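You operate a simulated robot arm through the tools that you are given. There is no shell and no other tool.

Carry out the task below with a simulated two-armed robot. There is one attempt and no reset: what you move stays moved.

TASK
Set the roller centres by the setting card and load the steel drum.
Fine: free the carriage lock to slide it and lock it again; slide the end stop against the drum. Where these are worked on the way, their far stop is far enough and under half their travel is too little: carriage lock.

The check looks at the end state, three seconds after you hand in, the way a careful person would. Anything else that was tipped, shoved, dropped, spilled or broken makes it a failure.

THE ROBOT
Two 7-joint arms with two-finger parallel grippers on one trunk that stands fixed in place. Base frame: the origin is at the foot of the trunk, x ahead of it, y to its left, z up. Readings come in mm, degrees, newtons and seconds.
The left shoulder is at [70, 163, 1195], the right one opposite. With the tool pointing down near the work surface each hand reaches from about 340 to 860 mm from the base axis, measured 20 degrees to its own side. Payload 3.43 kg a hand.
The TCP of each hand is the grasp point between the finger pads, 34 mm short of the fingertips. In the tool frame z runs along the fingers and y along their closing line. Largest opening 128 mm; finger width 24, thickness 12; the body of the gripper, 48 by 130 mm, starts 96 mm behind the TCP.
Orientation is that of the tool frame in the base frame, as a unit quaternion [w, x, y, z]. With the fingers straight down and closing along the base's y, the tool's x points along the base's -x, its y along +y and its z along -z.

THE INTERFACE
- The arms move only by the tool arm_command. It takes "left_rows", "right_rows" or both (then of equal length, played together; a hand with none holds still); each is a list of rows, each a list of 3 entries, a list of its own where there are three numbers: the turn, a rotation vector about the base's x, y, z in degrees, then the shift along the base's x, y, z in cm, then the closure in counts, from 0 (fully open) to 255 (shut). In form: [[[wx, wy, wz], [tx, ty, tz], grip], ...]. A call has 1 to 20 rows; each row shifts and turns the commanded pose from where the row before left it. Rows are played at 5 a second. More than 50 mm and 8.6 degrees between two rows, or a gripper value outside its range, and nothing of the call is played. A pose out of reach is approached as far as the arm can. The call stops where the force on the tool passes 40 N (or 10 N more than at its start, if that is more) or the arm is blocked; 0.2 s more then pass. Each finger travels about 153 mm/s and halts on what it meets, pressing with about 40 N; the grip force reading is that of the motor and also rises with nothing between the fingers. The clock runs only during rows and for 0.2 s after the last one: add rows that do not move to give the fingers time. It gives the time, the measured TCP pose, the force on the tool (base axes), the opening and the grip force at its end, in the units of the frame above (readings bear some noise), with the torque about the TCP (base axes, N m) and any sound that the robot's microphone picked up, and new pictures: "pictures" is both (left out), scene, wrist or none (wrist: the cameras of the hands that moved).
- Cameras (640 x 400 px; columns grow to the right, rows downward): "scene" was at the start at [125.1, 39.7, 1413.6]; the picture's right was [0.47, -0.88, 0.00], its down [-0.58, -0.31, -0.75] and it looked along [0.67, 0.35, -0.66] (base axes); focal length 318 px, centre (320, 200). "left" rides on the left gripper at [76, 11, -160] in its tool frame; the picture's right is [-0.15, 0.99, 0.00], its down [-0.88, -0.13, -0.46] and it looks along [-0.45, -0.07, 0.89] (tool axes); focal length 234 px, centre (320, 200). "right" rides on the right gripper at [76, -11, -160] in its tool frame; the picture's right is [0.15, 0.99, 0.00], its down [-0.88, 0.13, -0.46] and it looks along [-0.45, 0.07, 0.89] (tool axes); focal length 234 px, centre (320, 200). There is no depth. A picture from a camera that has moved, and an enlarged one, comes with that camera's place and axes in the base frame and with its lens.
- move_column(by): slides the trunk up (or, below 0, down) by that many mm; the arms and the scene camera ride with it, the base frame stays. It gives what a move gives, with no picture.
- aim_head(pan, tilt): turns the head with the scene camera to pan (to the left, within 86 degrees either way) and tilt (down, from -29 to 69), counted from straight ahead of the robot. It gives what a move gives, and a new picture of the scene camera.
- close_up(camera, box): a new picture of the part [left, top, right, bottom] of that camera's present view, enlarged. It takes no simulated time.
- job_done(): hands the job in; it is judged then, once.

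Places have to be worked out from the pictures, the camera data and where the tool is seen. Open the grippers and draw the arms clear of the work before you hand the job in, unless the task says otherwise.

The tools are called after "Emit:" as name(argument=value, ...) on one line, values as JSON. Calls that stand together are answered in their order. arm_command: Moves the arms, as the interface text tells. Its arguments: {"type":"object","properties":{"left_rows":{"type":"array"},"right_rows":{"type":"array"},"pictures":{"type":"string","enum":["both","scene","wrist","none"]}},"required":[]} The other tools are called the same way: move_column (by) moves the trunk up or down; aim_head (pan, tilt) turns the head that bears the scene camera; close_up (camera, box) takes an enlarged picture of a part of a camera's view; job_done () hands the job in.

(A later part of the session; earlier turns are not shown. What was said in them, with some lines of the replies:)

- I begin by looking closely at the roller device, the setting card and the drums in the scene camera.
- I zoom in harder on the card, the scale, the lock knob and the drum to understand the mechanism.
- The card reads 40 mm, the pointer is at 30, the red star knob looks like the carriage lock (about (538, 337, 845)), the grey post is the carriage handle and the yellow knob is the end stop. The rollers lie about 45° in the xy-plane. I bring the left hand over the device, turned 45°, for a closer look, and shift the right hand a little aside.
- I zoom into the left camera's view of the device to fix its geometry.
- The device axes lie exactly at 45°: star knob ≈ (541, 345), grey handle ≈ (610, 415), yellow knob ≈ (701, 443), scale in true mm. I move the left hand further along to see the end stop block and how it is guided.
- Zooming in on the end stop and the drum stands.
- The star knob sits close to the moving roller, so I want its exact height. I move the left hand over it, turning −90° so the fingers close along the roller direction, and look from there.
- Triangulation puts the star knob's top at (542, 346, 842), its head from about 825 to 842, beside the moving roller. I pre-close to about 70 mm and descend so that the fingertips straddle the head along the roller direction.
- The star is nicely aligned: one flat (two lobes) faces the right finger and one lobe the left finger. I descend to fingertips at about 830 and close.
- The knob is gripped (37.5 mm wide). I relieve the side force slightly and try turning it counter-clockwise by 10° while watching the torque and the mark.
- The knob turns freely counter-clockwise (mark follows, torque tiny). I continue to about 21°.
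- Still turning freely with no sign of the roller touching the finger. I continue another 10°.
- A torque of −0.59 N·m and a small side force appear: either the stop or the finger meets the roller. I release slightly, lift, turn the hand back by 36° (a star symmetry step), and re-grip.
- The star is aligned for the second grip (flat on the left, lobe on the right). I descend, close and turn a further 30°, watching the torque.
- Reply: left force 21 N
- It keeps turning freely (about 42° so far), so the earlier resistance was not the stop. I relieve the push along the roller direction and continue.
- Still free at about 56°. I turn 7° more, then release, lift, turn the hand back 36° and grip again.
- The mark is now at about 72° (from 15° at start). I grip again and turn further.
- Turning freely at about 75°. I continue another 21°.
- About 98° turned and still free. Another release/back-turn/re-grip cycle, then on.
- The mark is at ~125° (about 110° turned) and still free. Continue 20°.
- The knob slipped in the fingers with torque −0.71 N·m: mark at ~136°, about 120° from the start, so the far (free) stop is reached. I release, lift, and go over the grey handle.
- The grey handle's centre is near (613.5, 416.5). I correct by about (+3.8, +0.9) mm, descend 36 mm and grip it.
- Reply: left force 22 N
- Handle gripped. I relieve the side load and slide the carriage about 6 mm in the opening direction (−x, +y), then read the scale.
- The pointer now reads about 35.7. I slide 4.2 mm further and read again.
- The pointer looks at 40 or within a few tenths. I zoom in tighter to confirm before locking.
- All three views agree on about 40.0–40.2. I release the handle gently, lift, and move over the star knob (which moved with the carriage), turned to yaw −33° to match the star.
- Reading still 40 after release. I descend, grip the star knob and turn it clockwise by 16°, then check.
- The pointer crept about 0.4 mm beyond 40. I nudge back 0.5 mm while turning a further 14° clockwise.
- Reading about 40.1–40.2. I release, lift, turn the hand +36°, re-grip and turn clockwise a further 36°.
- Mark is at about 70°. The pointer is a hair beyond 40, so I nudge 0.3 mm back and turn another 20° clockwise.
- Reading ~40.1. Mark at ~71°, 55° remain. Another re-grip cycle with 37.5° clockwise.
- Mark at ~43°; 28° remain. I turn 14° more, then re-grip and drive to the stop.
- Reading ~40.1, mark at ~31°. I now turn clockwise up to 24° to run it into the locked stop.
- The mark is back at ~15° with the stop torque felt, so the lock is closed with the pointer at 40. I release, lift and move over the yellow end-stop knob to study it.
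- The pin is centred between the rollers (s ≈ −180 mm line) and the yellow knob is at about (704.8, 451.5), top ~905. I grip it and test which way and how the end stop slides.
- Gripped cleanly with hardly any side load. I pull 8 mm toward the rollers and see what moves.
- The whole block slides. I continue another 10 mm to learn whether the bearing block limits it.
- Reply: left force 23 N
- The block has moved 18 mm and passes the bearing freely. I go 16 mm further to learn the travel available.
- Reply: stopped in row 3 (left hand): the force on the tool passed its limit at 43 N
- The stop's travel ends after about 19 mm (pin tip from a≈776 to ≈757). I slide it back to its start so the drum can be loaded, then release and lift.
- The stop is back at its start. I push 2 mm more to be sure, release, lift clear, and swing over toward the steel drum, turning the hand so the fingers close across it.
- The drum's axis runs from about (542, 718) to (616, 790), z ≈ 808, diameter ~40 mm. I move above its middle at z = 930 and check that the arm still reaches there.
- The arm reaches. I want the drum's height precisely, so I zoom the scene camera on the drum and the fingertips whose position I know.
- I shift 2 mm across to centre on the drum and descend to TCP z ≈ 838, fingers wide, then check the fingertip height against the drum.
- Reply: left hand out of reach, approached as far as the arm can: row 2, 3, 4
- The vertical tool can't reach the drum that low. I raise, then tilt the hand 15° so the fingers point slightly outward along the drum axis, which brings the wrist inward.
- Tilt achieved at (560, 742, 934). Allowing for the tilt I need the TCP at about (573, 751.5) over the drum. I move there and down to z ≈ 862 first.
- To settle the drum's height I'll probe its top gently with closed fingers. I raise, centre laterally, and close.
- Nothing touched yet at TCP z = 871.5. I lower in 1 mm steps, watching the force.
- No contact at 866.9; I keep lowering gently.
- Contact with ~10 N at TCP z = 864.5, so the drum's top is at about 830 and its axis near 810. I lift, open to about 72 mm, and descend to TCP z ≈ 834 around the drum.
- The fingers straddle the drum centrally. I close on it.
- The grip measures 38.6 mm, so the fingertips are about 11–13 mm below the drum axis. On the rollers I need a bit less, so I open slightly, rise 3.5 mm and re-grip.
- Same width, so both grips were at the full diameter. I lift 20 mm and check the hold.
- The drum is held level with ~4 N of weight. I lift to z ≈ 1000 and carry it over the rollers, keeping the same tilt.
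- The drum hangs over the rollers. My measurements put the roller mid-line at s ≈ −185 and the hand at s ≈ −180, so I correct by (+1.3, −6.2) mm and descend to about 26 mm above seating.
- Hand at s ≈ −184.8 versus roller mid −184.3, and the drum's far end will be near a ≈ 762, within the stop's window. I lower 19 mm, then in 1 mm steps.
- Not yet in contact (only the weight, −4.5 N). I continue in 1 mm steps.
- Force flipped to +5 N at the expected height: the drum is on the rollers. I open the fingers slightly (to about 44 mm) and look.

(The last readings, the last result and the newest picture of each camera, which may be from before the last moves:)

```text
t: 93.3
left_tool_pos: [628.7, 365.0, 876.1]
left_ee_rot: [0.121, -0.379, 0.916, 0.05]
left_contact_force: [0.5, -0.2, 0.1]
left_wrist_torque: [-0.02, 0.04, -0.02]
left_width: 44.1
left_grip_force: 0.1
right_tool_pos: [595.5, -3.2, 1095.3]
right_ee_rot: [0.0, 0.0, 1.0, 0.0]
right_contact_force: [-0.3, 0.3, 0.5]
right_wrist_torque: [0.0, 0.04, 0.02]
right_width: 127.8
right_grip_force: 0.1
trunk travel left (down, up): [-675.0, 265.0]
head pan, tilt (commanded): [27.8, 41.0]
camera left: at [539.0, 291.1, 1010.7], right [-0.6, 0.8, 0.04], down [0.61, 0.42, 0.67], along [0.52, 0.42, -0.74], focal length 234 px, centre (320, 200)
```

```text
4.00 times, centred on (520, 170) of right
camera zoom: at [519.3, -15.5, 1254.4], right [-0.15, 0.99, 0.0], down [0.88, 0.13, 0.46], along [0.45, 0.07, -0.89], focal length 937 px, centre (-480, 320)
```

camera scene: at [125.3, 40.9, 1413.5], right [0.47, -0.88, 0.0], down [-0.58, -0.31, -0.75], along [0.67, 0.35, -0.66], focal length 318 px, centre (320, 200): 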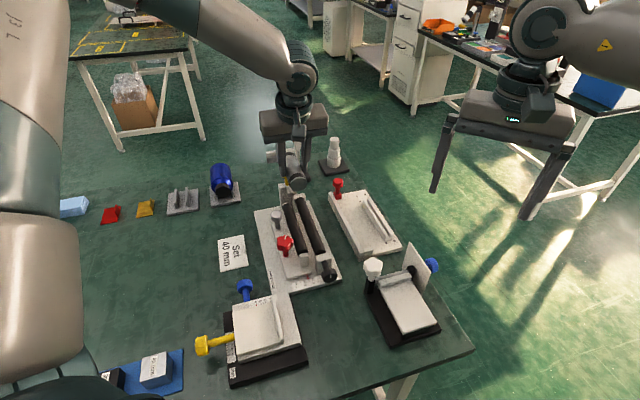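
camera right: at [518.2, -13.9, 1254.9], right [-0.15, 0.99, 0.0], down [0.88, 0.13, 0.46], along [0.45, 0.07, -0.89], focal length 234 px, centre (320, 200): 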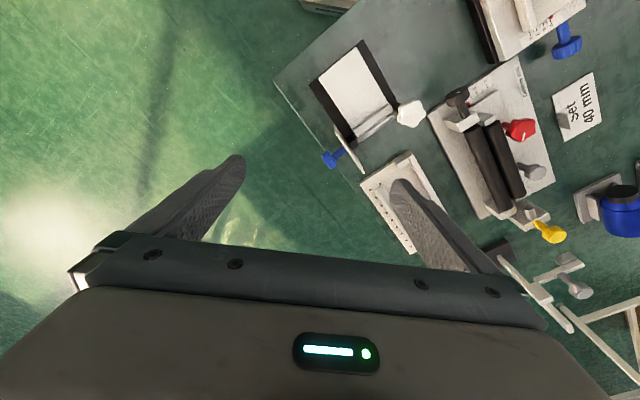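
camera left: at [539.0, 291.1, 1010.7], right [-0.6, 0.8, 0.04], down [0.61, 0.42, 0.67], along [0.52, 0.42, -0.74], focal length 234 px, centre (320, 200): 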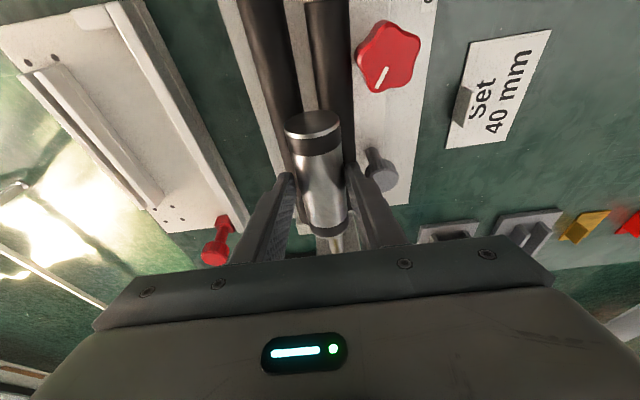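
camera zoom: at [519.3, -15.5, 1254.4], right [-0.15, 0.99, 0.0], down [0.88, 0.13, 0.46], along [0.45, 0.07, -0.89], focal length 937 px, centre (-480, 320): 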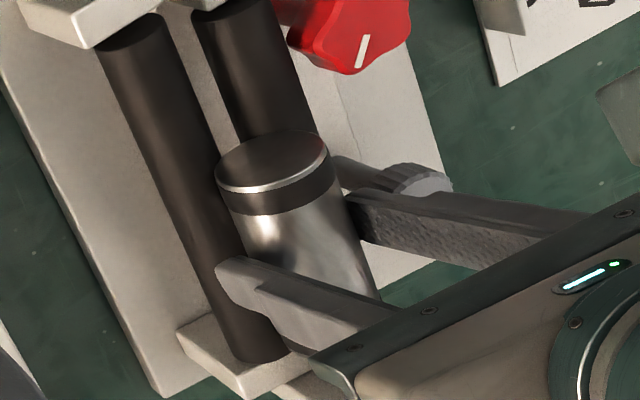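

The drum rests on both rollers. I lift the hand straight up, first slowly.

Emit:
arm_command(left_rows=[[[0, 0, 0], [0, 0, 0.5], 167], [[0, 0, 0], [0, 0, 1.0], 167], [[0, 0, 0], [0, 0, 2.0], 165], [[0, 0, 0], [0, 0, 4.0], 160], [[0, 0, 0], [0, 0, 4.0], 145], [[0, 0, 0], [0, 0, 0], 145]], pictures="both")

Emit:
close_up(camera="scene", box=[255, 160, 345, 235])

Emit:
close_up(camera="left", box=[200, 60, 420, 240])

Emit:
close_up(camera="right", box=[480, 120, 580, 240])

```text
t: 94.7
left_tool_pos: [629.5, 366.3, 991.6]
left_ee_rot: [0.12, -0.379, 0.916, 0.05]
left_contact_force: [0.1, 0.2, -0.1]
left_wrist_torque: [0.0, -0.02, 0.0]
left_width: 55.3
left_grip_force: 0.2
right_tool_pos: [595.2, -4.0, 1094.1]
right_ee_rot: [0.0, 0.0, 1.0, 0.001]
right_contact_force: [-0.8, 0.0, -0.1]
right_wrist_torque: [0.01, 0.01, -0.06]
right_width: 127.8
right_grip_force: 0.1
trunk travel left (down, up): [-675.0, 265.0]
head pan, tilt (commanded): [27.8, 41.0]
camera scene: at [126.1, 39.9, 1413.4], right [0.47, -0.88, 0.0], down [-0.58, -0.31, -0.75], along [0.67, 0.35, -0.66], focal length 318 px, centre (320, 200)
camera left: at [539.6, 293.0, 1126.1], right [-0.6, 0.8, 0.04], down [0.61, 0.43, 0.67], along [0.52, 0.42, -0.74], focal length 234 px, centre (320, 200)
```

scene: 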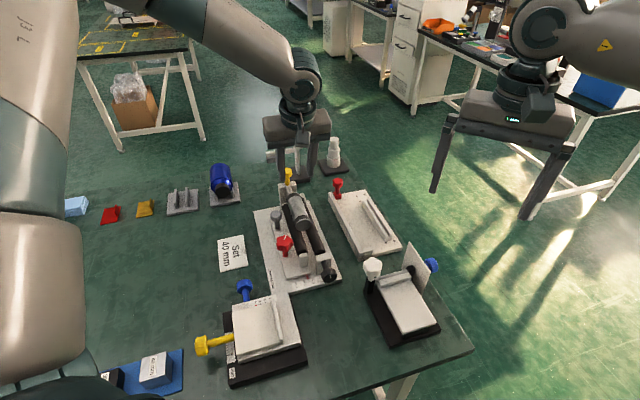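
left: 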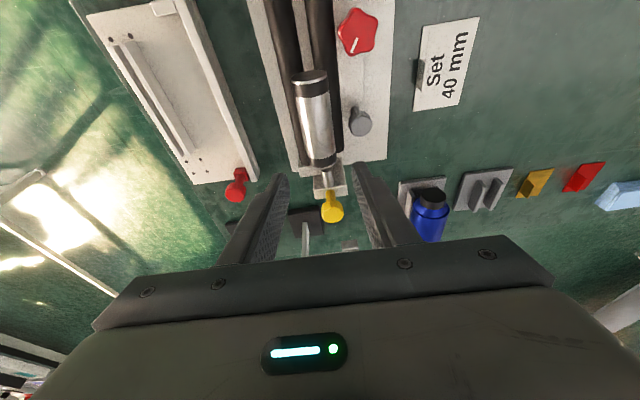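

```text
5.33 times, centred on (300, 198) of scene
camera zoom: at [126.1, 39.9, 1413.4], right [0.47, -0.88, 0.0], down [-0.58, -0.31, -0.75], along [0.67, 0.35, -0.66], focal length 1696 px, centre (427, 213)
```

zoom: 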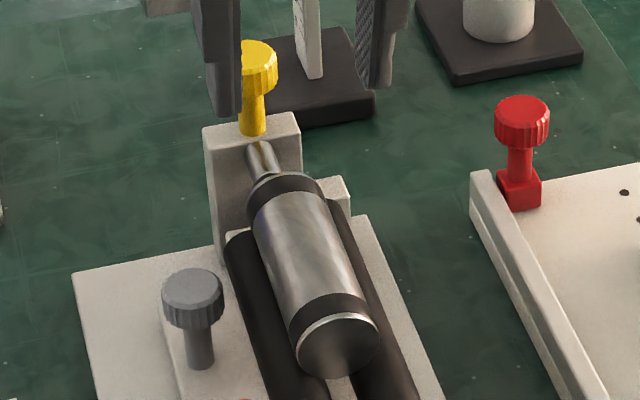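

```text
2.22 times, centred on (310, 150) of left
camera zoom: at [539.6, 293.0, 1126.1], right [-0.6, 0.8, 0.04], down [0.61, 0.43, 0.67], along [0.52, 0.42, -0.74], focal length 520 px, centre (342, 311)
```

zoom: 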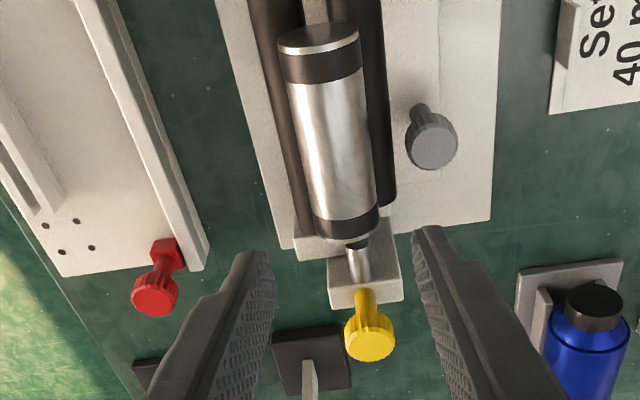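

```text
3.33 times, centred on (530, 180) of right
camera zoom: at [520.1, -15.0, 1254.1], right [-0.15, 0.99, 0.0], down [0.88, 0.13, 0.46], along [0.45, 0.07, -0.89], focal length 781 px, centre (-380, 267)
```

zoom: 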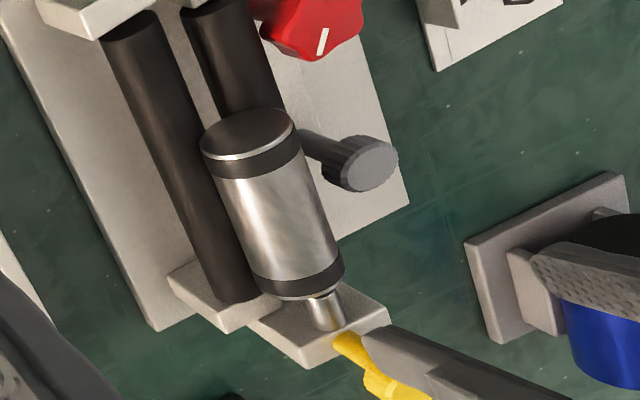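

The drum sits squarely on both rollers, the pin just behind it. I bring the hand back to vertical and over the yellow knob.

Emit:
arm_command(left_rows=[[[-5.3, 5.3, 0], [0, 0, 0.5], 145], [[-5.3, 5.3, 0], [0, 0, 0], 145], [[0, 0, 0], [2.5, 2.8, 0], 145], [[0, 0, 0], [2.5, 2.8, 0], 145], [[0, 0, 0], [2.5, 2.8, 0], 145], [[0, 0, 0], [0, 0, 0], 145]], pictures="both")

Emit:
close_up(camera="left", box=[220, 80, 420, 220])

```text
t: 96.1
left_tool_pos: [703.1, 451.4, 999.5]
left_ee_rot: [0.0, -0.382, 0.924, 0.0]
left_contact_force: [0.2, 0.5, -0.6]
left_wrist_torque: [-0.01, -0.04, 0.02]
left_width: 55.5
left_grip_force: 0.0
right_tool_pos: [594.8, -4.0, 1095.8]
right_ee_rot: [0.0, 0.0, 1.0, 0.0]
right_contact_force: [0.3, 0.1, 0.6]
right_wrist_torque: [-0.01, 0.0, 0.04]
right_width: 128.2
right_grip_force: 0.0
trunk travel left (down, up): [-675.0, 265.0]
head pan, tilt (commanded): [27.8, 41.0]
camera scene: at [124.4, 39.1, 1413.7], right [0.47, -0.88, 0.0], down [-0.58, -0.31, -0.76], along [0.67, 0.35, -0.66], focal length 318 px, centre (320, 200)
camera left: at [641.2, 404.6, 1158.8], right [-0.59, 0.8, 0.0], down [0.72, 0.53, 0.46], along [0.37, 0.27, -0.89], focal length 234 px, centre (320, 200)
```

scene: 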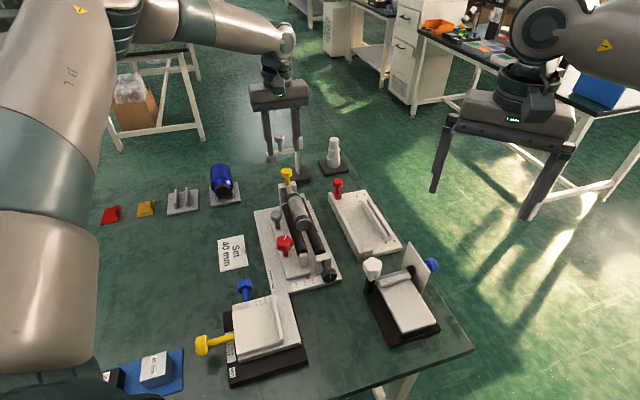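
left: 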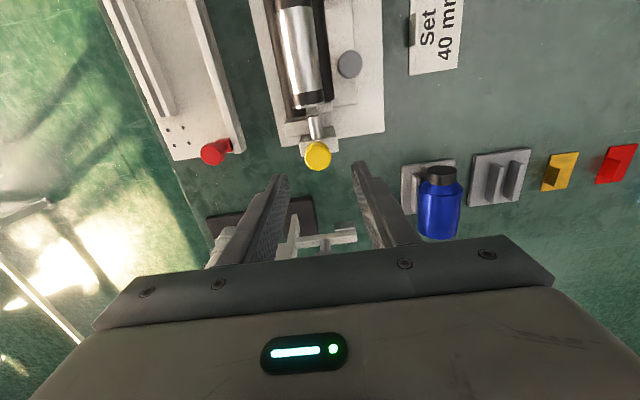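

```text
2.86 times, centred on (320, 150) of left
camera zoom: at [641.2, 404.6, 1158.8], right [-0.59, 0.8, 0.0], down [0.72, 0.53, 0.46], along [0.37, 0.27, -0.89], focal length 669 px, centre (320, 343)
```

zoom: 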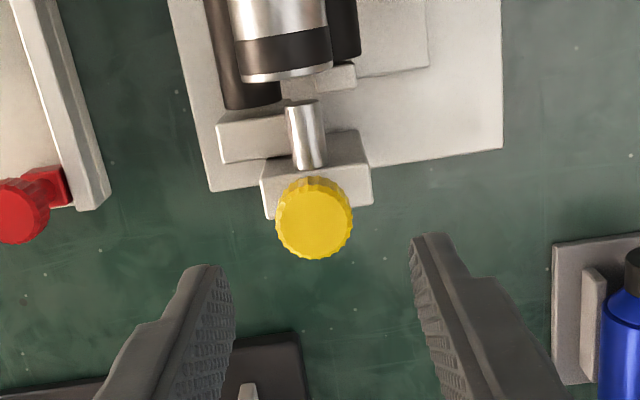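

There is a gap of about 9 mm between drum and pin. The knob is at about (705, 449.5); I descend and grip it.

Emit:
arm_command(left_rows=[[[0, 0, 0], [0.19, -0.19, -2.7], 145], [[0, 0, 0], [0, 0, -2.7], 145], [[0, 0, 0], [0, 0, -2.7], 145], [[0, 0, 0], [0, 0, 0], 145], [[0, 0, 0], [0, 0, 0], 175], [[0, 0, 0], [0, 0, 0], 200], [[0, 0, 0], [0, 0, 0], 230], [[0, 0, 0], [0, 0, 0], 230]], pictures="wrist")

Emit:
close_up(camera="left", box=[220, 80, 420, 220])

Emit:
close_up(camera="right", box=[500, 150, 580, 230])

```text
t: 97.9
left_tool_pos: [705.5, 450.3, 915.9]
left_ee_rot: [0.0, -0.382, 0.924, 0.001]
left_contact_force: [-2.7, 2.4, -0.2]
left_wrist_torque: [0.05, -0.02, -0.01]
left_width: 29.1
left_grip_force: 44.5
right_tool_pos: [595.2, -4.5, 1095.9]
right_ee_rot: [0.0, 0.0, 1.0, 0.001]
right_contact_force: [-0.3, 0.4, 0.3]
right_wrist_torque: [-0.04, -0.02, 0.04]
right_width: 128.0
right_grip_force: 0.0
trunk travel left (down, up): [-675.0, 265.0]
head pan, tilt (commanded): [27.8, 41.0]
camera left: at [643.5, 403.3, 1076.4], right [-0.6, 0.8, 0.0], down [0.72, 0.53, 0.45], along [0.36, 0.27, -0.89], focal length 234 px, centre (320, 200)
```

left: 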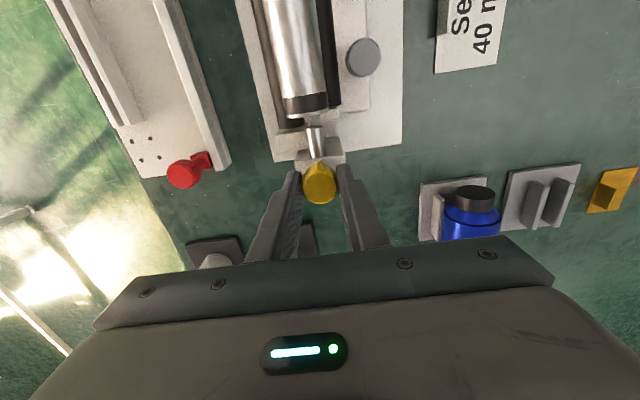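

```text
2.86 times, centred on (320, 150) of left
camera zoom: at [643.5, 403.3, 1076.4], right [-0.6, 0.8, 0.0], down [0.72, 0.53, 0.45], along [0.36, 0.27, -0.89], focal length 669 px, centre (320, 343)
```

zoom: 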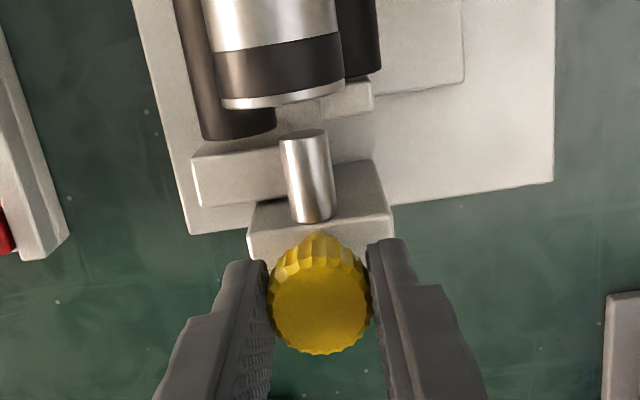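

```text
5.00 times, centred on (540, 190) of right
camera zoom: at [519.0, -14.8, 1254.6], right [-0.15, 0.99, 0.0], down [0.88, 0.13, 0.46], along [0.45, 0.07, -0.89], focal length 1171 px, centre (-780, 250)
```

zoom: 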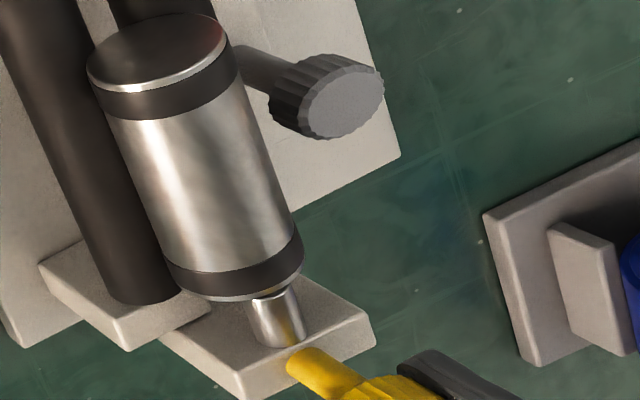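

Gripped; the gap is about 10 mm. I slide the stop about 8 mm toward the drum.

Emit:
arm_command(left_rows=[[[0, 0, 0], [-0.14, -0.14, 0], 240], [[0, 0, 0], [-0.14, -0.14, 0], 240], [[0, 0, 0], [-0.14, -0.14, 0], 240], [[0, 0, 0], [-0.14, -0.14, 0], 240], [[0, 0, 0], [0, 0, 0], 240]], pictures="none")

Emit:
close_up(camera="left", box=[220, 80, 420, 220])

Emit:
close_up(camera="scene", box=[270, 170, 340, 235])

```text
t: 99.1
left_tool_pos: [699.5, 444.1, 916.8]
left_ee_rot: [0.0, -0.382, 0.924, 0.001]
left_contact_force: [-3.1, 9.0, 12.0]
left_wrist_torque: [0.13, 0.18, 0.01]
left_width: 29.0
left_grip_force: 45.5
right_tool_pos: [594.1, -2.6, 1095.8]
right_ee_rot: [0.0, 0.0, 1.0, 0.0]
right_contact_force: [0.8, 0.4, -1.0]
right_wrist_torque: [0.03, 0.01, 0.01]
right_width: 128.0
right_grip_force: 0.0
trunk travel left (down, up): [-675.0, 265.0]
head pan, tilt (commanded): [27.8, 41.0]
```

```text
2.86 times, centred on (320, 150) of left
camera zoom: at [636.7, 396.9, 1076.3], right [-0.6, 0.8, 0.0], down [0.71, 0.53, 0.46], along [0.37, 0.27, -0.89], focal length 669 px, centre (320, 343)
```

zoom: 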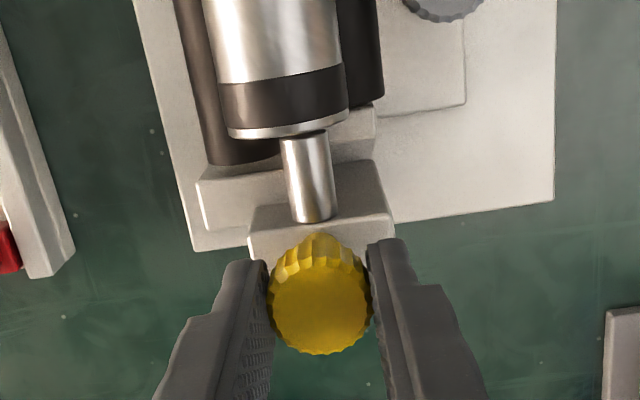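

```text
6.15 times, centred on (305, 202) of scene
camera zoom: at [123.3, 40.1, 1413.8], right [0.47, -0.88, 0.0], down [-0.58, -0.31, -0.76], along [0.67, 0.35, -0.66], focal length 1957 px, centre (412, 185)
```

zoom: 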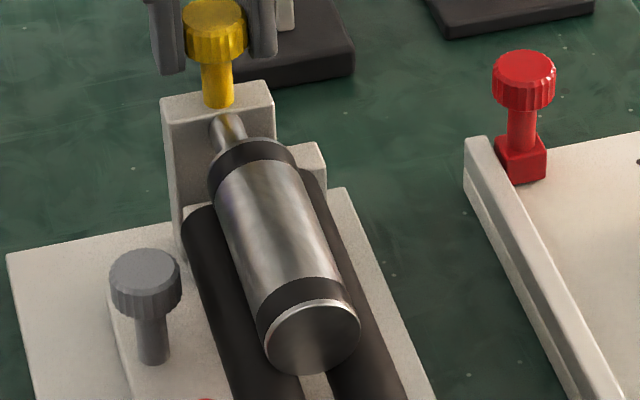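

The pin is now nearly at the drum's end face. I advance in small steps until it presses on the drum, relieving the slight cross load.

Emit:
arm_command(left_rows=[[[0, 0, 0], [-0.14, -0.07, 0.03], 240], [[0, 0, 0], [-0.1, -0.1, 0.03], 240], [[0, 0, 0], [0, 0, 0], 240]], pictures="none")

Emit:
close_up(camera="left", box=[260, 80, 380, 160])

Emit:
close_up(camera="scene", box=[280, 175, 330, 235])

Emit:
close_up(camera="right", box=[510, 165, 560, 215])

```text
t: 99.9
left_tool_pos: [697.6, 441.6, 915.1]
left_ee_rot: [0.0, -0.382, 0.924, 0.0]
left_contact_force: [0.1, 9.2, 8.5]
left_wrist_torque: [0.45, -0.3, -0.02]
left_width: 29.2
left_grip_force: 44.7
right_tool_pos: [594.4, -3.1, 1095.2]
right_ee_rot: [0.001, 0.0, 1.0, 0.0]
right_contact_force: [-0.9, 0.0, 0.1]
right_wrist_torque: [0.03, -0.02, 0.0]
right_width: 127.9
right_grip_force: 0.0
trunk travel left (down, up): [-675.0, 265.0]
head pan, tilt (commanded): [27.8, 41.0]
```

```text
5.00 times, centred on (320, 120) of left
camera zoom: at [635.0, 395.1, 1076.3], right [-0.59, 0.8, 0.0], down [0.72, 0.53, 0.46], along [0.37, 0.27, -0.89], focal length 1171 px, centre (320, 600)
```

zoom: 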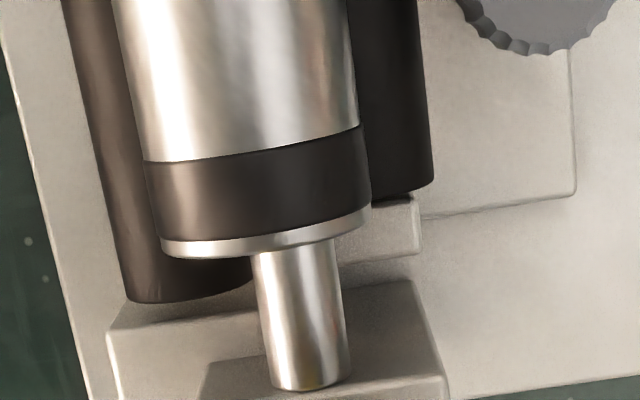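

```text
6.67 times, centred on (305, 205) of scene
camera zoom: at [124.1, 40.3, 1413.6], right [0.47, -0.88, 0.0], down [-0.58, -0.31, -0.75], along [0.67, 0.35, -0.66], focal length 2120 px, centre (420, 167)
```

zoom: 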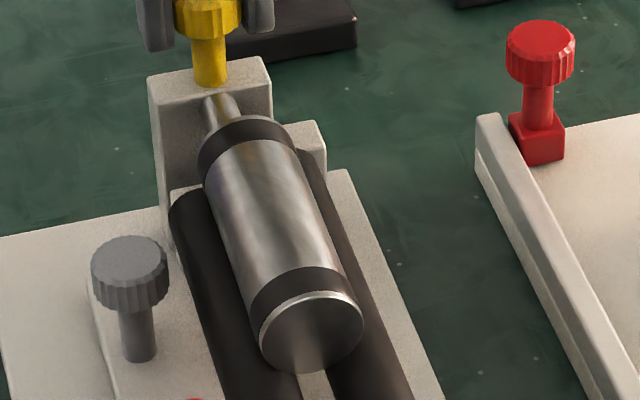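

```text
8.00 times, centred on (535, 190) of right
camera zoom: at [518.3, -14.6, 1254.9], right [-0.15, 0.99, 0.0], down [0.88, 0.13, 0.46], along [0.45, 0.07, -0.89], focal length 1873 px, centre (-1400, 280)
```

zoom: 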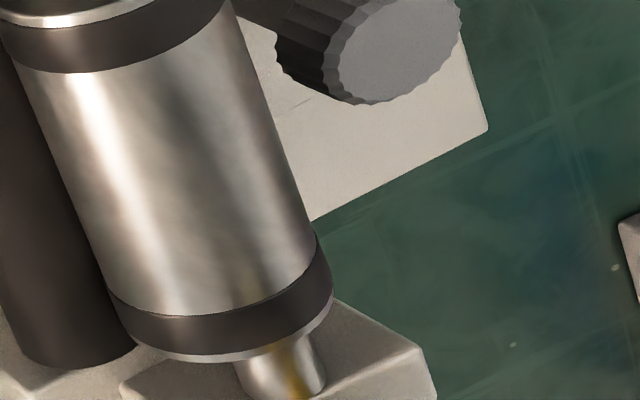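

Very close to or at contact. I advance another 2.5 mm and check whether the drum begins to move with the pin.

Emit:
arm_command(left_rows=[[[0, 0, 0], [-0.11, -0.07, 0], 240], [[0, 0, 0], [-0.09, -0.09, 0], 240], [[0, 0, 0], [0, 0, 0], 240]], pictures="none")

Emit:
close_up(camera="left", box=[260, 80, 380, 160])

Emit:
close_up(camera="scene", box=[280, 175, 330, 235])

Emit:
close_up(camera="right", box=[510, 165, 560, 215])

```text
t: 100.7
left_tool_pos: [696.2, 440.6, 916.0]
left_ee_rot: [0.0, -0.383, 0.924, -0.001]
left_contact_force: [2.5, 9.8, 9.5]
left_wrist_torque: [0.24, -0.18, 0.01]
left_width: 29.2
left_grip_force: 44.7
right_tool_pos: [594.0, -3.7, 1094.4]
right_ee_rot: [0.001, 0.0, 1.0, 0.0]
right_contact_force: [-0.4, 0.0, 0.2]
right_wrist_torque: [0.0, 0.03, 0.03]
right_width: 128.1
right_grip_force: 0.1
trunk travel left (down, up): [-675.0, 265.0]
head pan, tilt (commanded): [27.8, 41.0]
```

```text
5.00 times, centred on (320, 120) of left
camera zoom: at [633.2, 393.4, 1076.3], right [-0.6, 0.8, 0.0], down [0.72, 0.53, 0.46], along [0.37, 0.27, -0.89], focal length 1171 px, centre (320, 600)
```

zoom: 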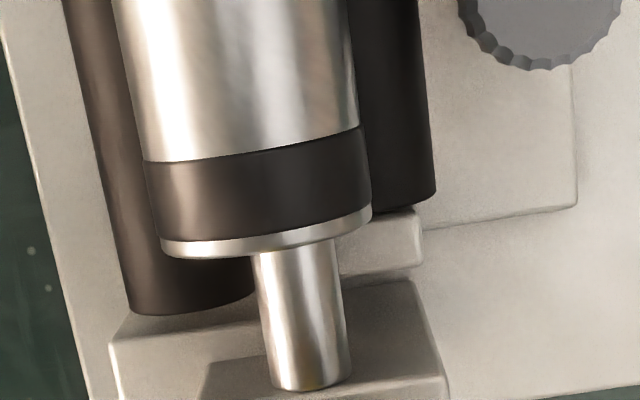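

```text
6.67 times, centred on (305, 205) of scene
camera zoom: at [124.4, 40.2, 1413.6], right [0.47, -0.88, 0.0], down [-0.58, -0.31, -0.75], along [0.67, 0.35, -0.66], focal length 2120 px, centre (420, 167)
```

zoom: 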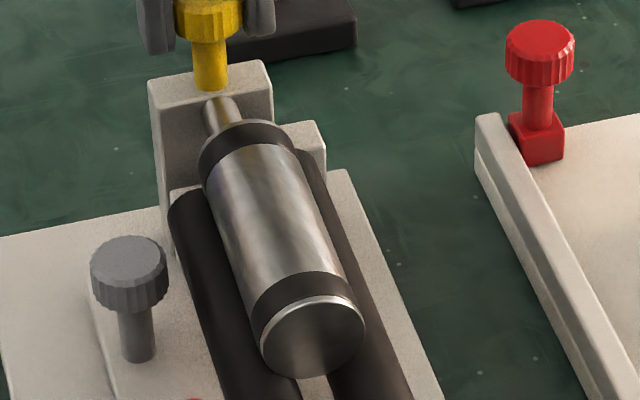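

```text
8.00 times, centred on (535, 190) of right
camera zoom: at [518.6, -14.8, 1254.8], right [-0.15, 0.99, 0.0], down [0.88, 0.13, 0.46], along [0.45, 0.07, -0.89], focal length 1873 px, centre (-1400, 280)
```

zoom: 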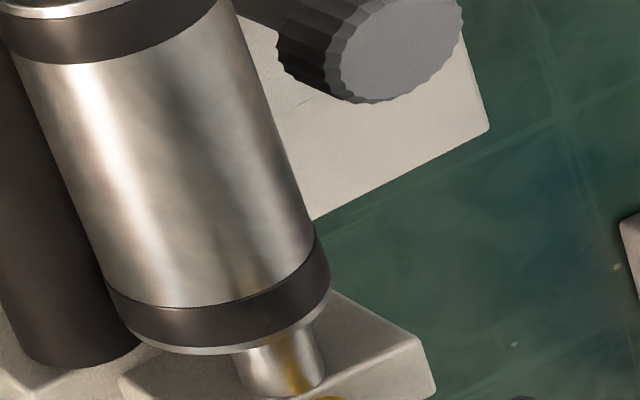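

The drum now moves together with the pin (unchanged in the hand-fixed view while the base shifts), so the stop is against it. I release the knob gently and lift away.

Emit:
arm_command(left_rows=[[[0, 0, 0], [0, 0, 0], 205], [[0, 0, 0], [0, 0, 0], 190], [[0, 0, 0], [0, 0, 0], 165], [[0, 0, 0], [0, 0, 0], 150], [[0, 0, 0], [0, 0, 2.0], 150], [[0, 0, 0], [0, 0, 4.0], 140], [[0, 0, 0], [0, 0, 4.0], 140], [[0, 0, 0], [0, 0, 0], 140]], pictures="both")

Emit:
close_up(camera="left", box=[220, 60, 420, 220])

Emit:
close_up(camera="scene", box=[255, 160, 345, 290])

Emit:
close_up(camera="right", box=[510, 165, 560, 215])

Emit:
close_up(camera="scene", box=[300, 270, 316, 280])

```text
t: 102.5
left_tool_pos: [697.0, 440.6, 1018.0]
left_ee_rot: [-0.002, -0.382, 0.924, 0.001]
left_contact_force: [-0.3, -0.3, 0.3]
left_wrist_torque: [-0.02, 0.02, 0.01]
left_width: 57.7
left_grip_force: 0.0
right_tool_pos: [595.5, -3.7, 1094.5]
right_ee_rot: [0.0, -0.001, 1.0, 0.0]
right_contact_force: [0.1, 0.0, -0.4]
right_wrist_torque: [-0.01, 0.0, 0.0]
right_width: 127.7
right_grip_force: 0.0
trunk travel left (down, up): [-675.0, 265.0]
head pan, tilt (commanded): [27.8, 41.0]
camera scene: at [125.8, 40.1, 1413.5], right [0.47, -0.88, 0.0], down [-0.58, -0.31, -0.75], along [0.67, 0.35, -0.66], focal length 318 px, centre (320, 200)
camera left: at [634.3, 394.0, 1178.0], right [-0.59, 0.8, 0.0], down [0.72, 0.53, 0.45], along [0.36, 0.27, -0.89], focal length 234 px, centre (320, 200)
```

scene: 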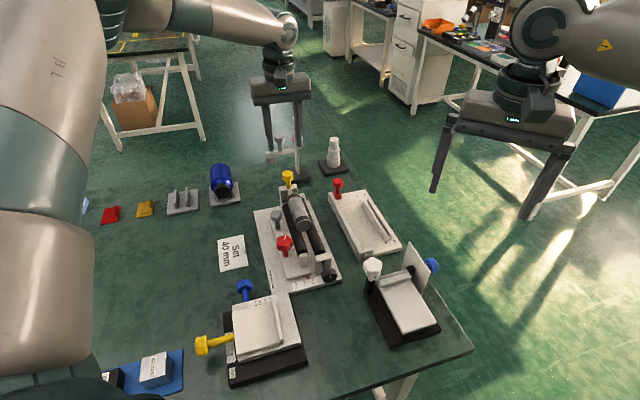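
left: 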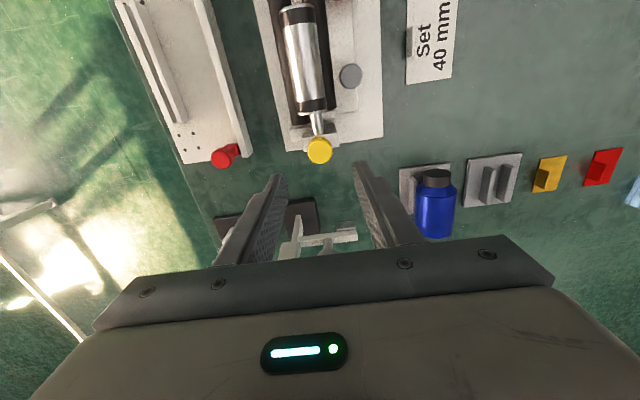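

```text
2.50 times, centred on (320, 140) of left
camera zoom: at [634.3, 394.0, 1178.0], right [-0.59, 0.8, 0.0], down [0.72, 0.53, 0.45], along [0.36, 0.27, -0.89], focal length 585 px, centre (320, 350)
```

zoom: 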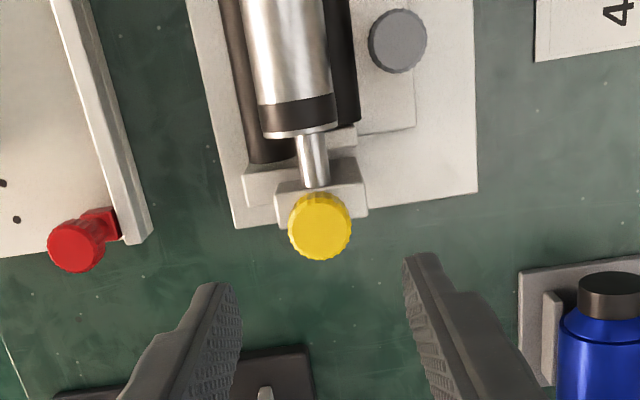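

```text
3.08 times, centred on (300, 225) of scene
camera zoom: at [125.8, 40.1, 1413.5], right [0.47, -0.88, 0.0], down [-0.58, -0.31, -0.75], along [0.67, 0.35, -0.66], focal length 979 px, centre (382, 123)
```

zoom: 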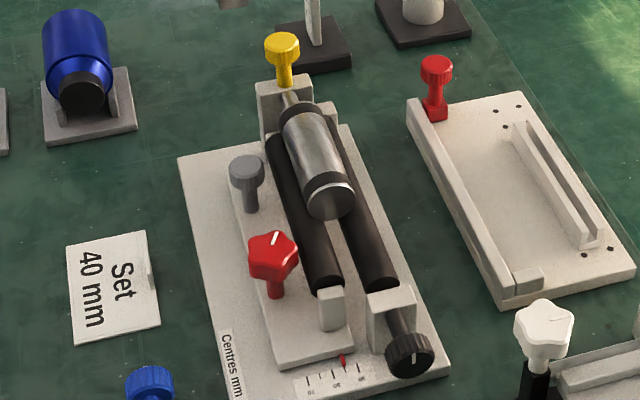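

```text
8.00 times, centred on (535, 190) of right
camera zoom: at [519.8, -14.9, 1254.2], right [-0.15, 0.99, 0.0], down [0.88, 0.13, 0.46], along [0.45, 0.07, -0.89], focal length 1873 px, centre (-1400, 280)
```

zoom: 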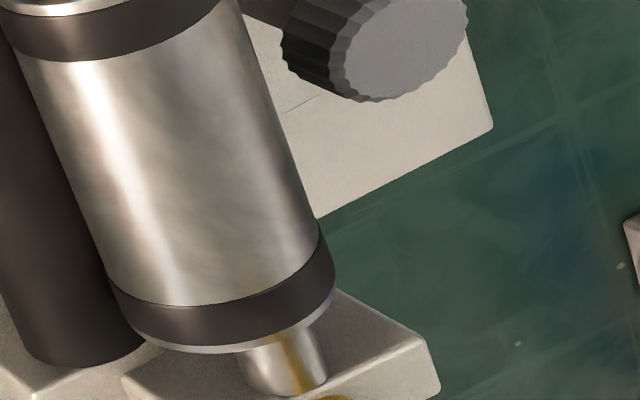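

```text
16.00 times, centred on (308, 275) of scene
camera zoom: at [125.8, 40.1, 1413.5], right [0.47, -0.88, 0.0], down [-0.58, -0.31, -0.75], along [0.67, 0.35, -0.66], focal length 5089 px, centre (512, -1000)
```

zoom: 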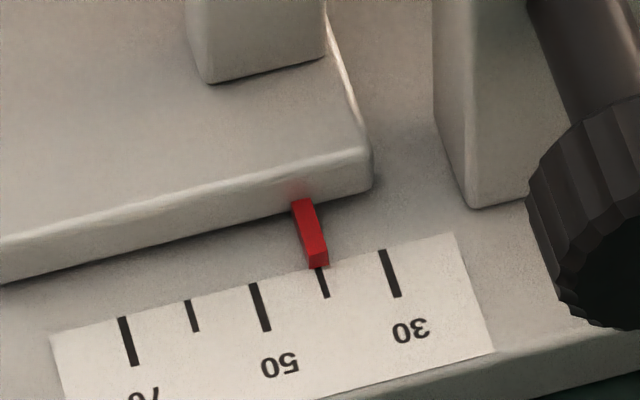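

Pointer at 40, lock mark at its locked position, drum seated, stop at the drum. I raise and shift a little so the wrist camera looks straight down on the contact between pin and drum.

Emit:
arm_command(left_rows=[[[0, 0, 0], [0, 0, 4.0], 140], [[0, 0, 0], [2.4, 2.4, 2.0], 140], [[0, 0, 0], [0, 0, 0], 140]], pictures="wrist")

Emit:
close_up(camera="left", box=[270, 60, 370, 140])

Emit:
close_up(camera="left", box=[295, 75, 345, 115])

```text
t: 103.3
left_tool_pos: [718.3, 463.9, 1077.8]
left_ee_rot: [0.0, -0.382, 0.924, 0.0]
left_contact_force: [-0.1, -0.4, -0.1]
left_wrist_torque: [-0.04, -0.02, 0.0]
left_width: 57.9
left_grip_force: 0.0
right_tool_pos: [595.1, -4.0, 1095.2]
right_ee_rot: [0.0, -0.001, 1.0, 0.001]
right_contact_force: [0.3, -0.6, -0.3]
right_wrist_torque: [0.03, -0.01, 0.05]
right_width: 127.8
right_grip_force: 0.1
trunk travel left (down, up): [-675.0, 265.0]
head pan, tilt (commanded): [27.8, 41.0]
camera left: at [656.7, 417.0, 1236.8], right [-0.6, 0.8, 0.0], down [0.72, 0.53, 0.46], along [0.37, 0.27, -0.89], focal length 234 px, centre (320, 200)
```

left: 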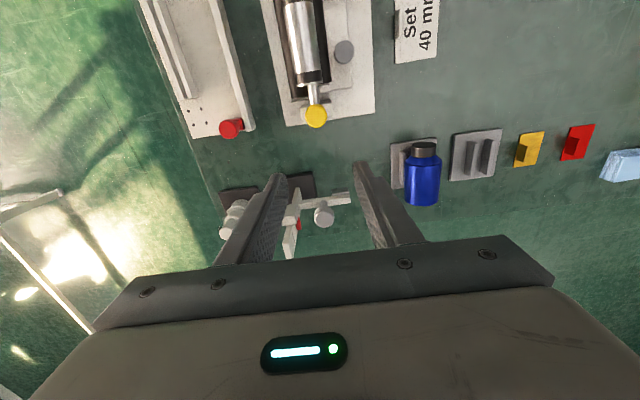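

```text
5.00 times, centred on (320, 100) of left
camera zoom: at [656.7, 417.0, 1236.8], right [-0.6, 0.8, 0.0], down [0.72, 0.53, 0.46], along [0.37, 0.27, -0.89], focal length 1171 px, centre (320, 700)
```

zoom: 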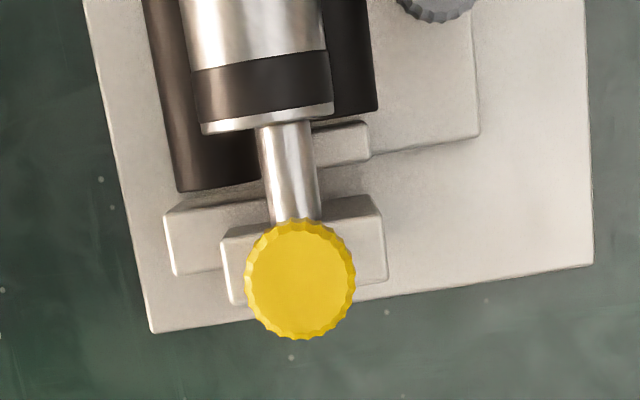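

```text
10.00 times, centred on (320, 95) of left
camera zoom: at [656.7, 417.0, 1236.8], right [-0.6, 0.8, 0.0], down [0.72, 0.53, 0.46], along [0.37, 0.27, -0.89], focal length 2342 px, centre (320, 1250)
```

zoom: 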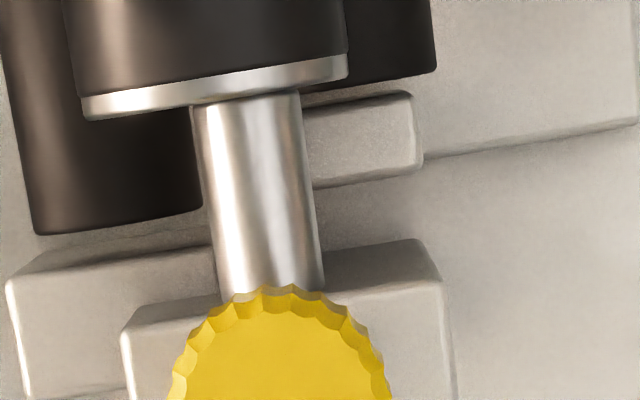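

Seen from straight above, the pin touches the drum's end face with no gap. I now withdraw both arms, grippers open.

Emit:
arm_command(left_rows=[[[0, 0, 0], [0, 0, 4.0], 140], [[0, 0, 0], [0, 0, 4.0], 140], [[0, 0, -7.5], [-4.0, 1.95, 0], 100], [[0, 0, -7.5], [-4.0, 1.95, 0], 50], [[0, 0, -7.5], [-4.0, 1.95, 0], 0], [[0, 0, -7.5], [-4.0, 1.95, 0], 0], [[0, 0, -7.5], [-4.0, 1.95, 0], 0], [[0, 0, -7.5], [-4.0, 1.95, 0], 0], [[0, 0, 0], [-4.0, 1.95, 0], 0], [[0, 0, 0], [-3.5, 1.95, 0], 0], [[0, 0, 0], [0, 0, 0], 0]], right_rows=[[[0, 0, 0], [0, 0, 2.0], 0], [[0, 0, 0], [0, 0, 1.0], 0], [[0, 0, 0], [-1.5, -2.5, 0], 0], [[0, 0, 0], [-1.5, -2.5, 0], 0], [[0, 0, 0], [-1.5, -2.5, 0], 0], [[0, 0, 0], [-1.5, -2.5, 0], 0], [[0, 0, 0], [-1.5, -2.5, 0], 0], [[0, 0, 0], [-1.5, -2.5, 0], 0], [[0, 0, 0], [0, 0, 0], 0], [[0, 0, 0], [0, 0, 0], 0], [[0, 0, 0], [0, 0, 0], 0]], pictures="both")

Emit:
close_up(camera="scene", box=[240, 150, 360, 300])

Emit:
close_up(camera="scene", box=[300, 270, 316, 280])

Emit:
close_up(camera="scene", box=[270, 220, 330, 265])

```text
t: 105.7
left_tool_pos: [405.2, 617.3, 1154.7]
left_ee_rot: [-0.001, 0.002, 1.0, 0.001]
left_contact_force: [-1.1, 0.0, 0.4]
left_wrist_torque: [0.04, 0.0, 0.0]
left_width: 128.0
left_grip_force: 0.0
right_tool_pos: [507.7, -155.5, 1125.8]
right_ee_rot: [0.001, 0.001, 1.0, 0.0]
right_contact_force: [0.0, 0.7, -0.1]
right_wrist_torque: [0.02, 0.04, 0.02]
right_width: 127.9
right_grip_force: 0.0
trunk travel left (down, up): [-675.0, 265.0]
head pan, tilt (commanded): [27.8, 41.0]
camera scene: at [125.9, 38.2, 1413.5], right [0.47, -0.88, 0.0], down [-0.58, -0.31, -0.75], along [0.67, 0.35, -0.66], focal length 318 px, centre (320, 200)
camera right: at [431.8, -166.5, 1285.1], right [-0.15, 0.99, 0.0], down [0.88, 0.13, 0.46], along [0.45, 0.07, -0.89], focal length 234 px, centre (320, 200)
camera left: at [329.7, 626.9, 1315.1], right [0.15, 0.99, 0.0], down [0.88, -0.13, 0.45], along [0.45, -0.07, -0.89], focal length 234 px, centre (320, 200)
```

scene: 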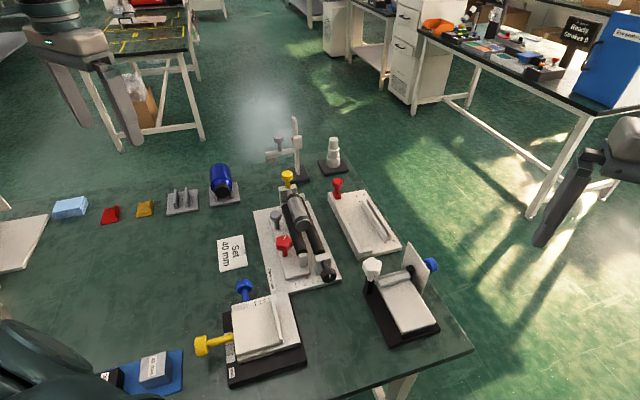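
right: 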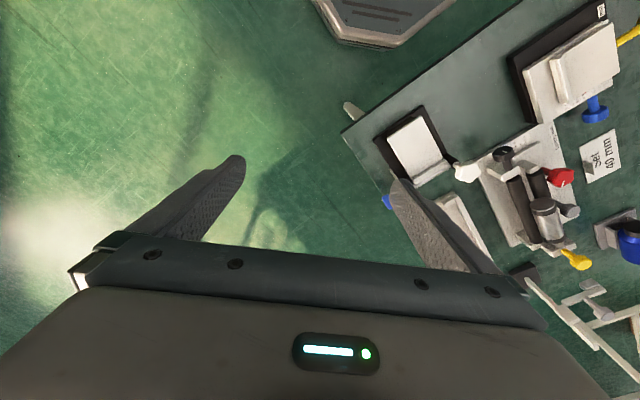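
left: 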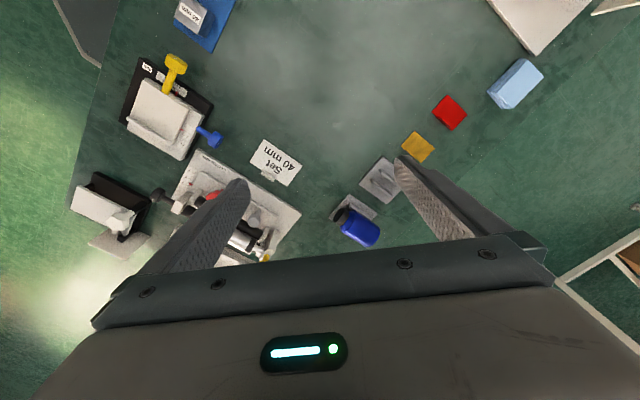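

```text
2.67 times, centred on (300, 225) of scene
camera zoom: at [125.9, 38.2, 1413.5], right [0.47, -0.88, 0.0], down [-0.58, -0.31, -0.75], along [0.67, 0.35, -0.66], focal length 848 px, centre (373, 133)
```

zoom: 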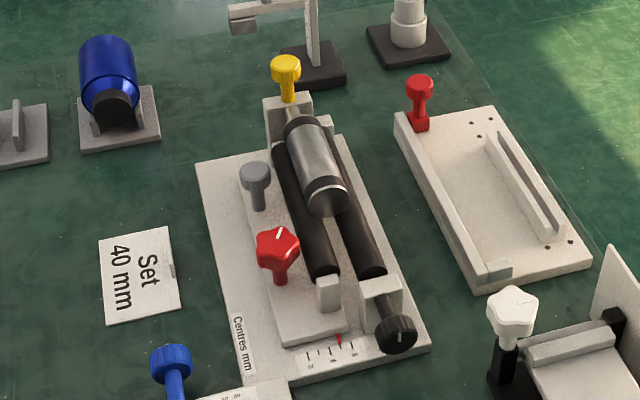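

```text
16.00 times, centred on (308, 275) of scene
camera zoom: at [125.9, 38.2, 1413.5], right [0.47, -0.88, 0.0], down [-0.58, -0.31, -0.75], along [0.67, 0.35, -0.66], focal length 5089 px, centre (512, -1000)
```

zoom: 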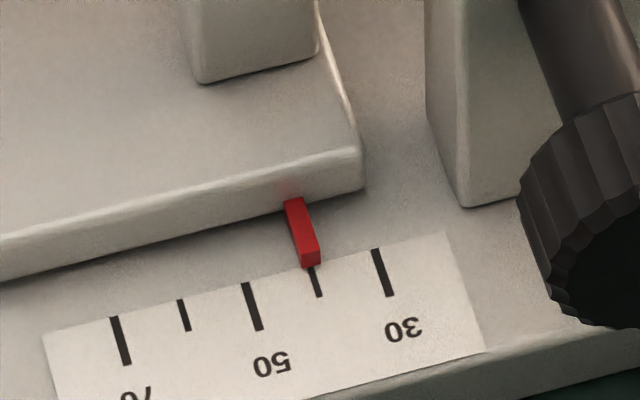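

```text
8.89 times, centred on (300, 242) of scene
camera zoom: at [125.9, 38.2, 1413.5], right [0.47, -0.88, 0.0], down [-0.58, -0.31, -0.75], along [0.67, 0.35, -0.66], focal length 2827 px, centre (498, -178)
```

zoom: 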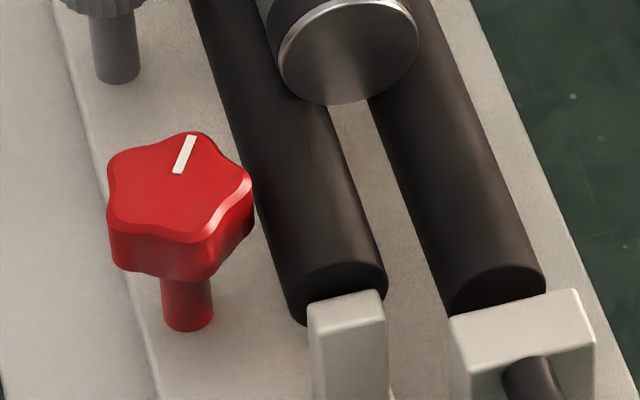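

Final check: pointer exactly on 40, the lock mark is back at its locked position, the steel drum lies on both rollers with the end stop touching it, everything else is where it was, and both arms are clear with open grippers. I hand the job in.

Emit:
job_done()

```text
The job is handed in.
```

The roller centres are set to 40 mm as the card says. The steel drum is on both rollers with the end stop against it, and the job is handed in.

- **Carriage lock:** I turned the red star knob about 120° to its far stop to free the carriage. After the slide I turned it back until it met the locked stop, and its mark ended where it started.
- **Setting:** I slid the carriage by the grey handle from 30 to 40. The pointer was still on the 40 line at the last look, after the lock was closed and the arms withdrawn.
- **Drum:** I lifted it from its cradle with about 4 N of weight on the hand and lowered it onto the rollers until they carried it.
- **End stop:** I pushed it about 12 mm by the yellow knob until the drum moved with the pin. Seen from nearly straight above, there was no gap between pin and drum.

Both grippers are open and the arms are drawn clear. Nothing else on the table looked disturbed in the last pictures.
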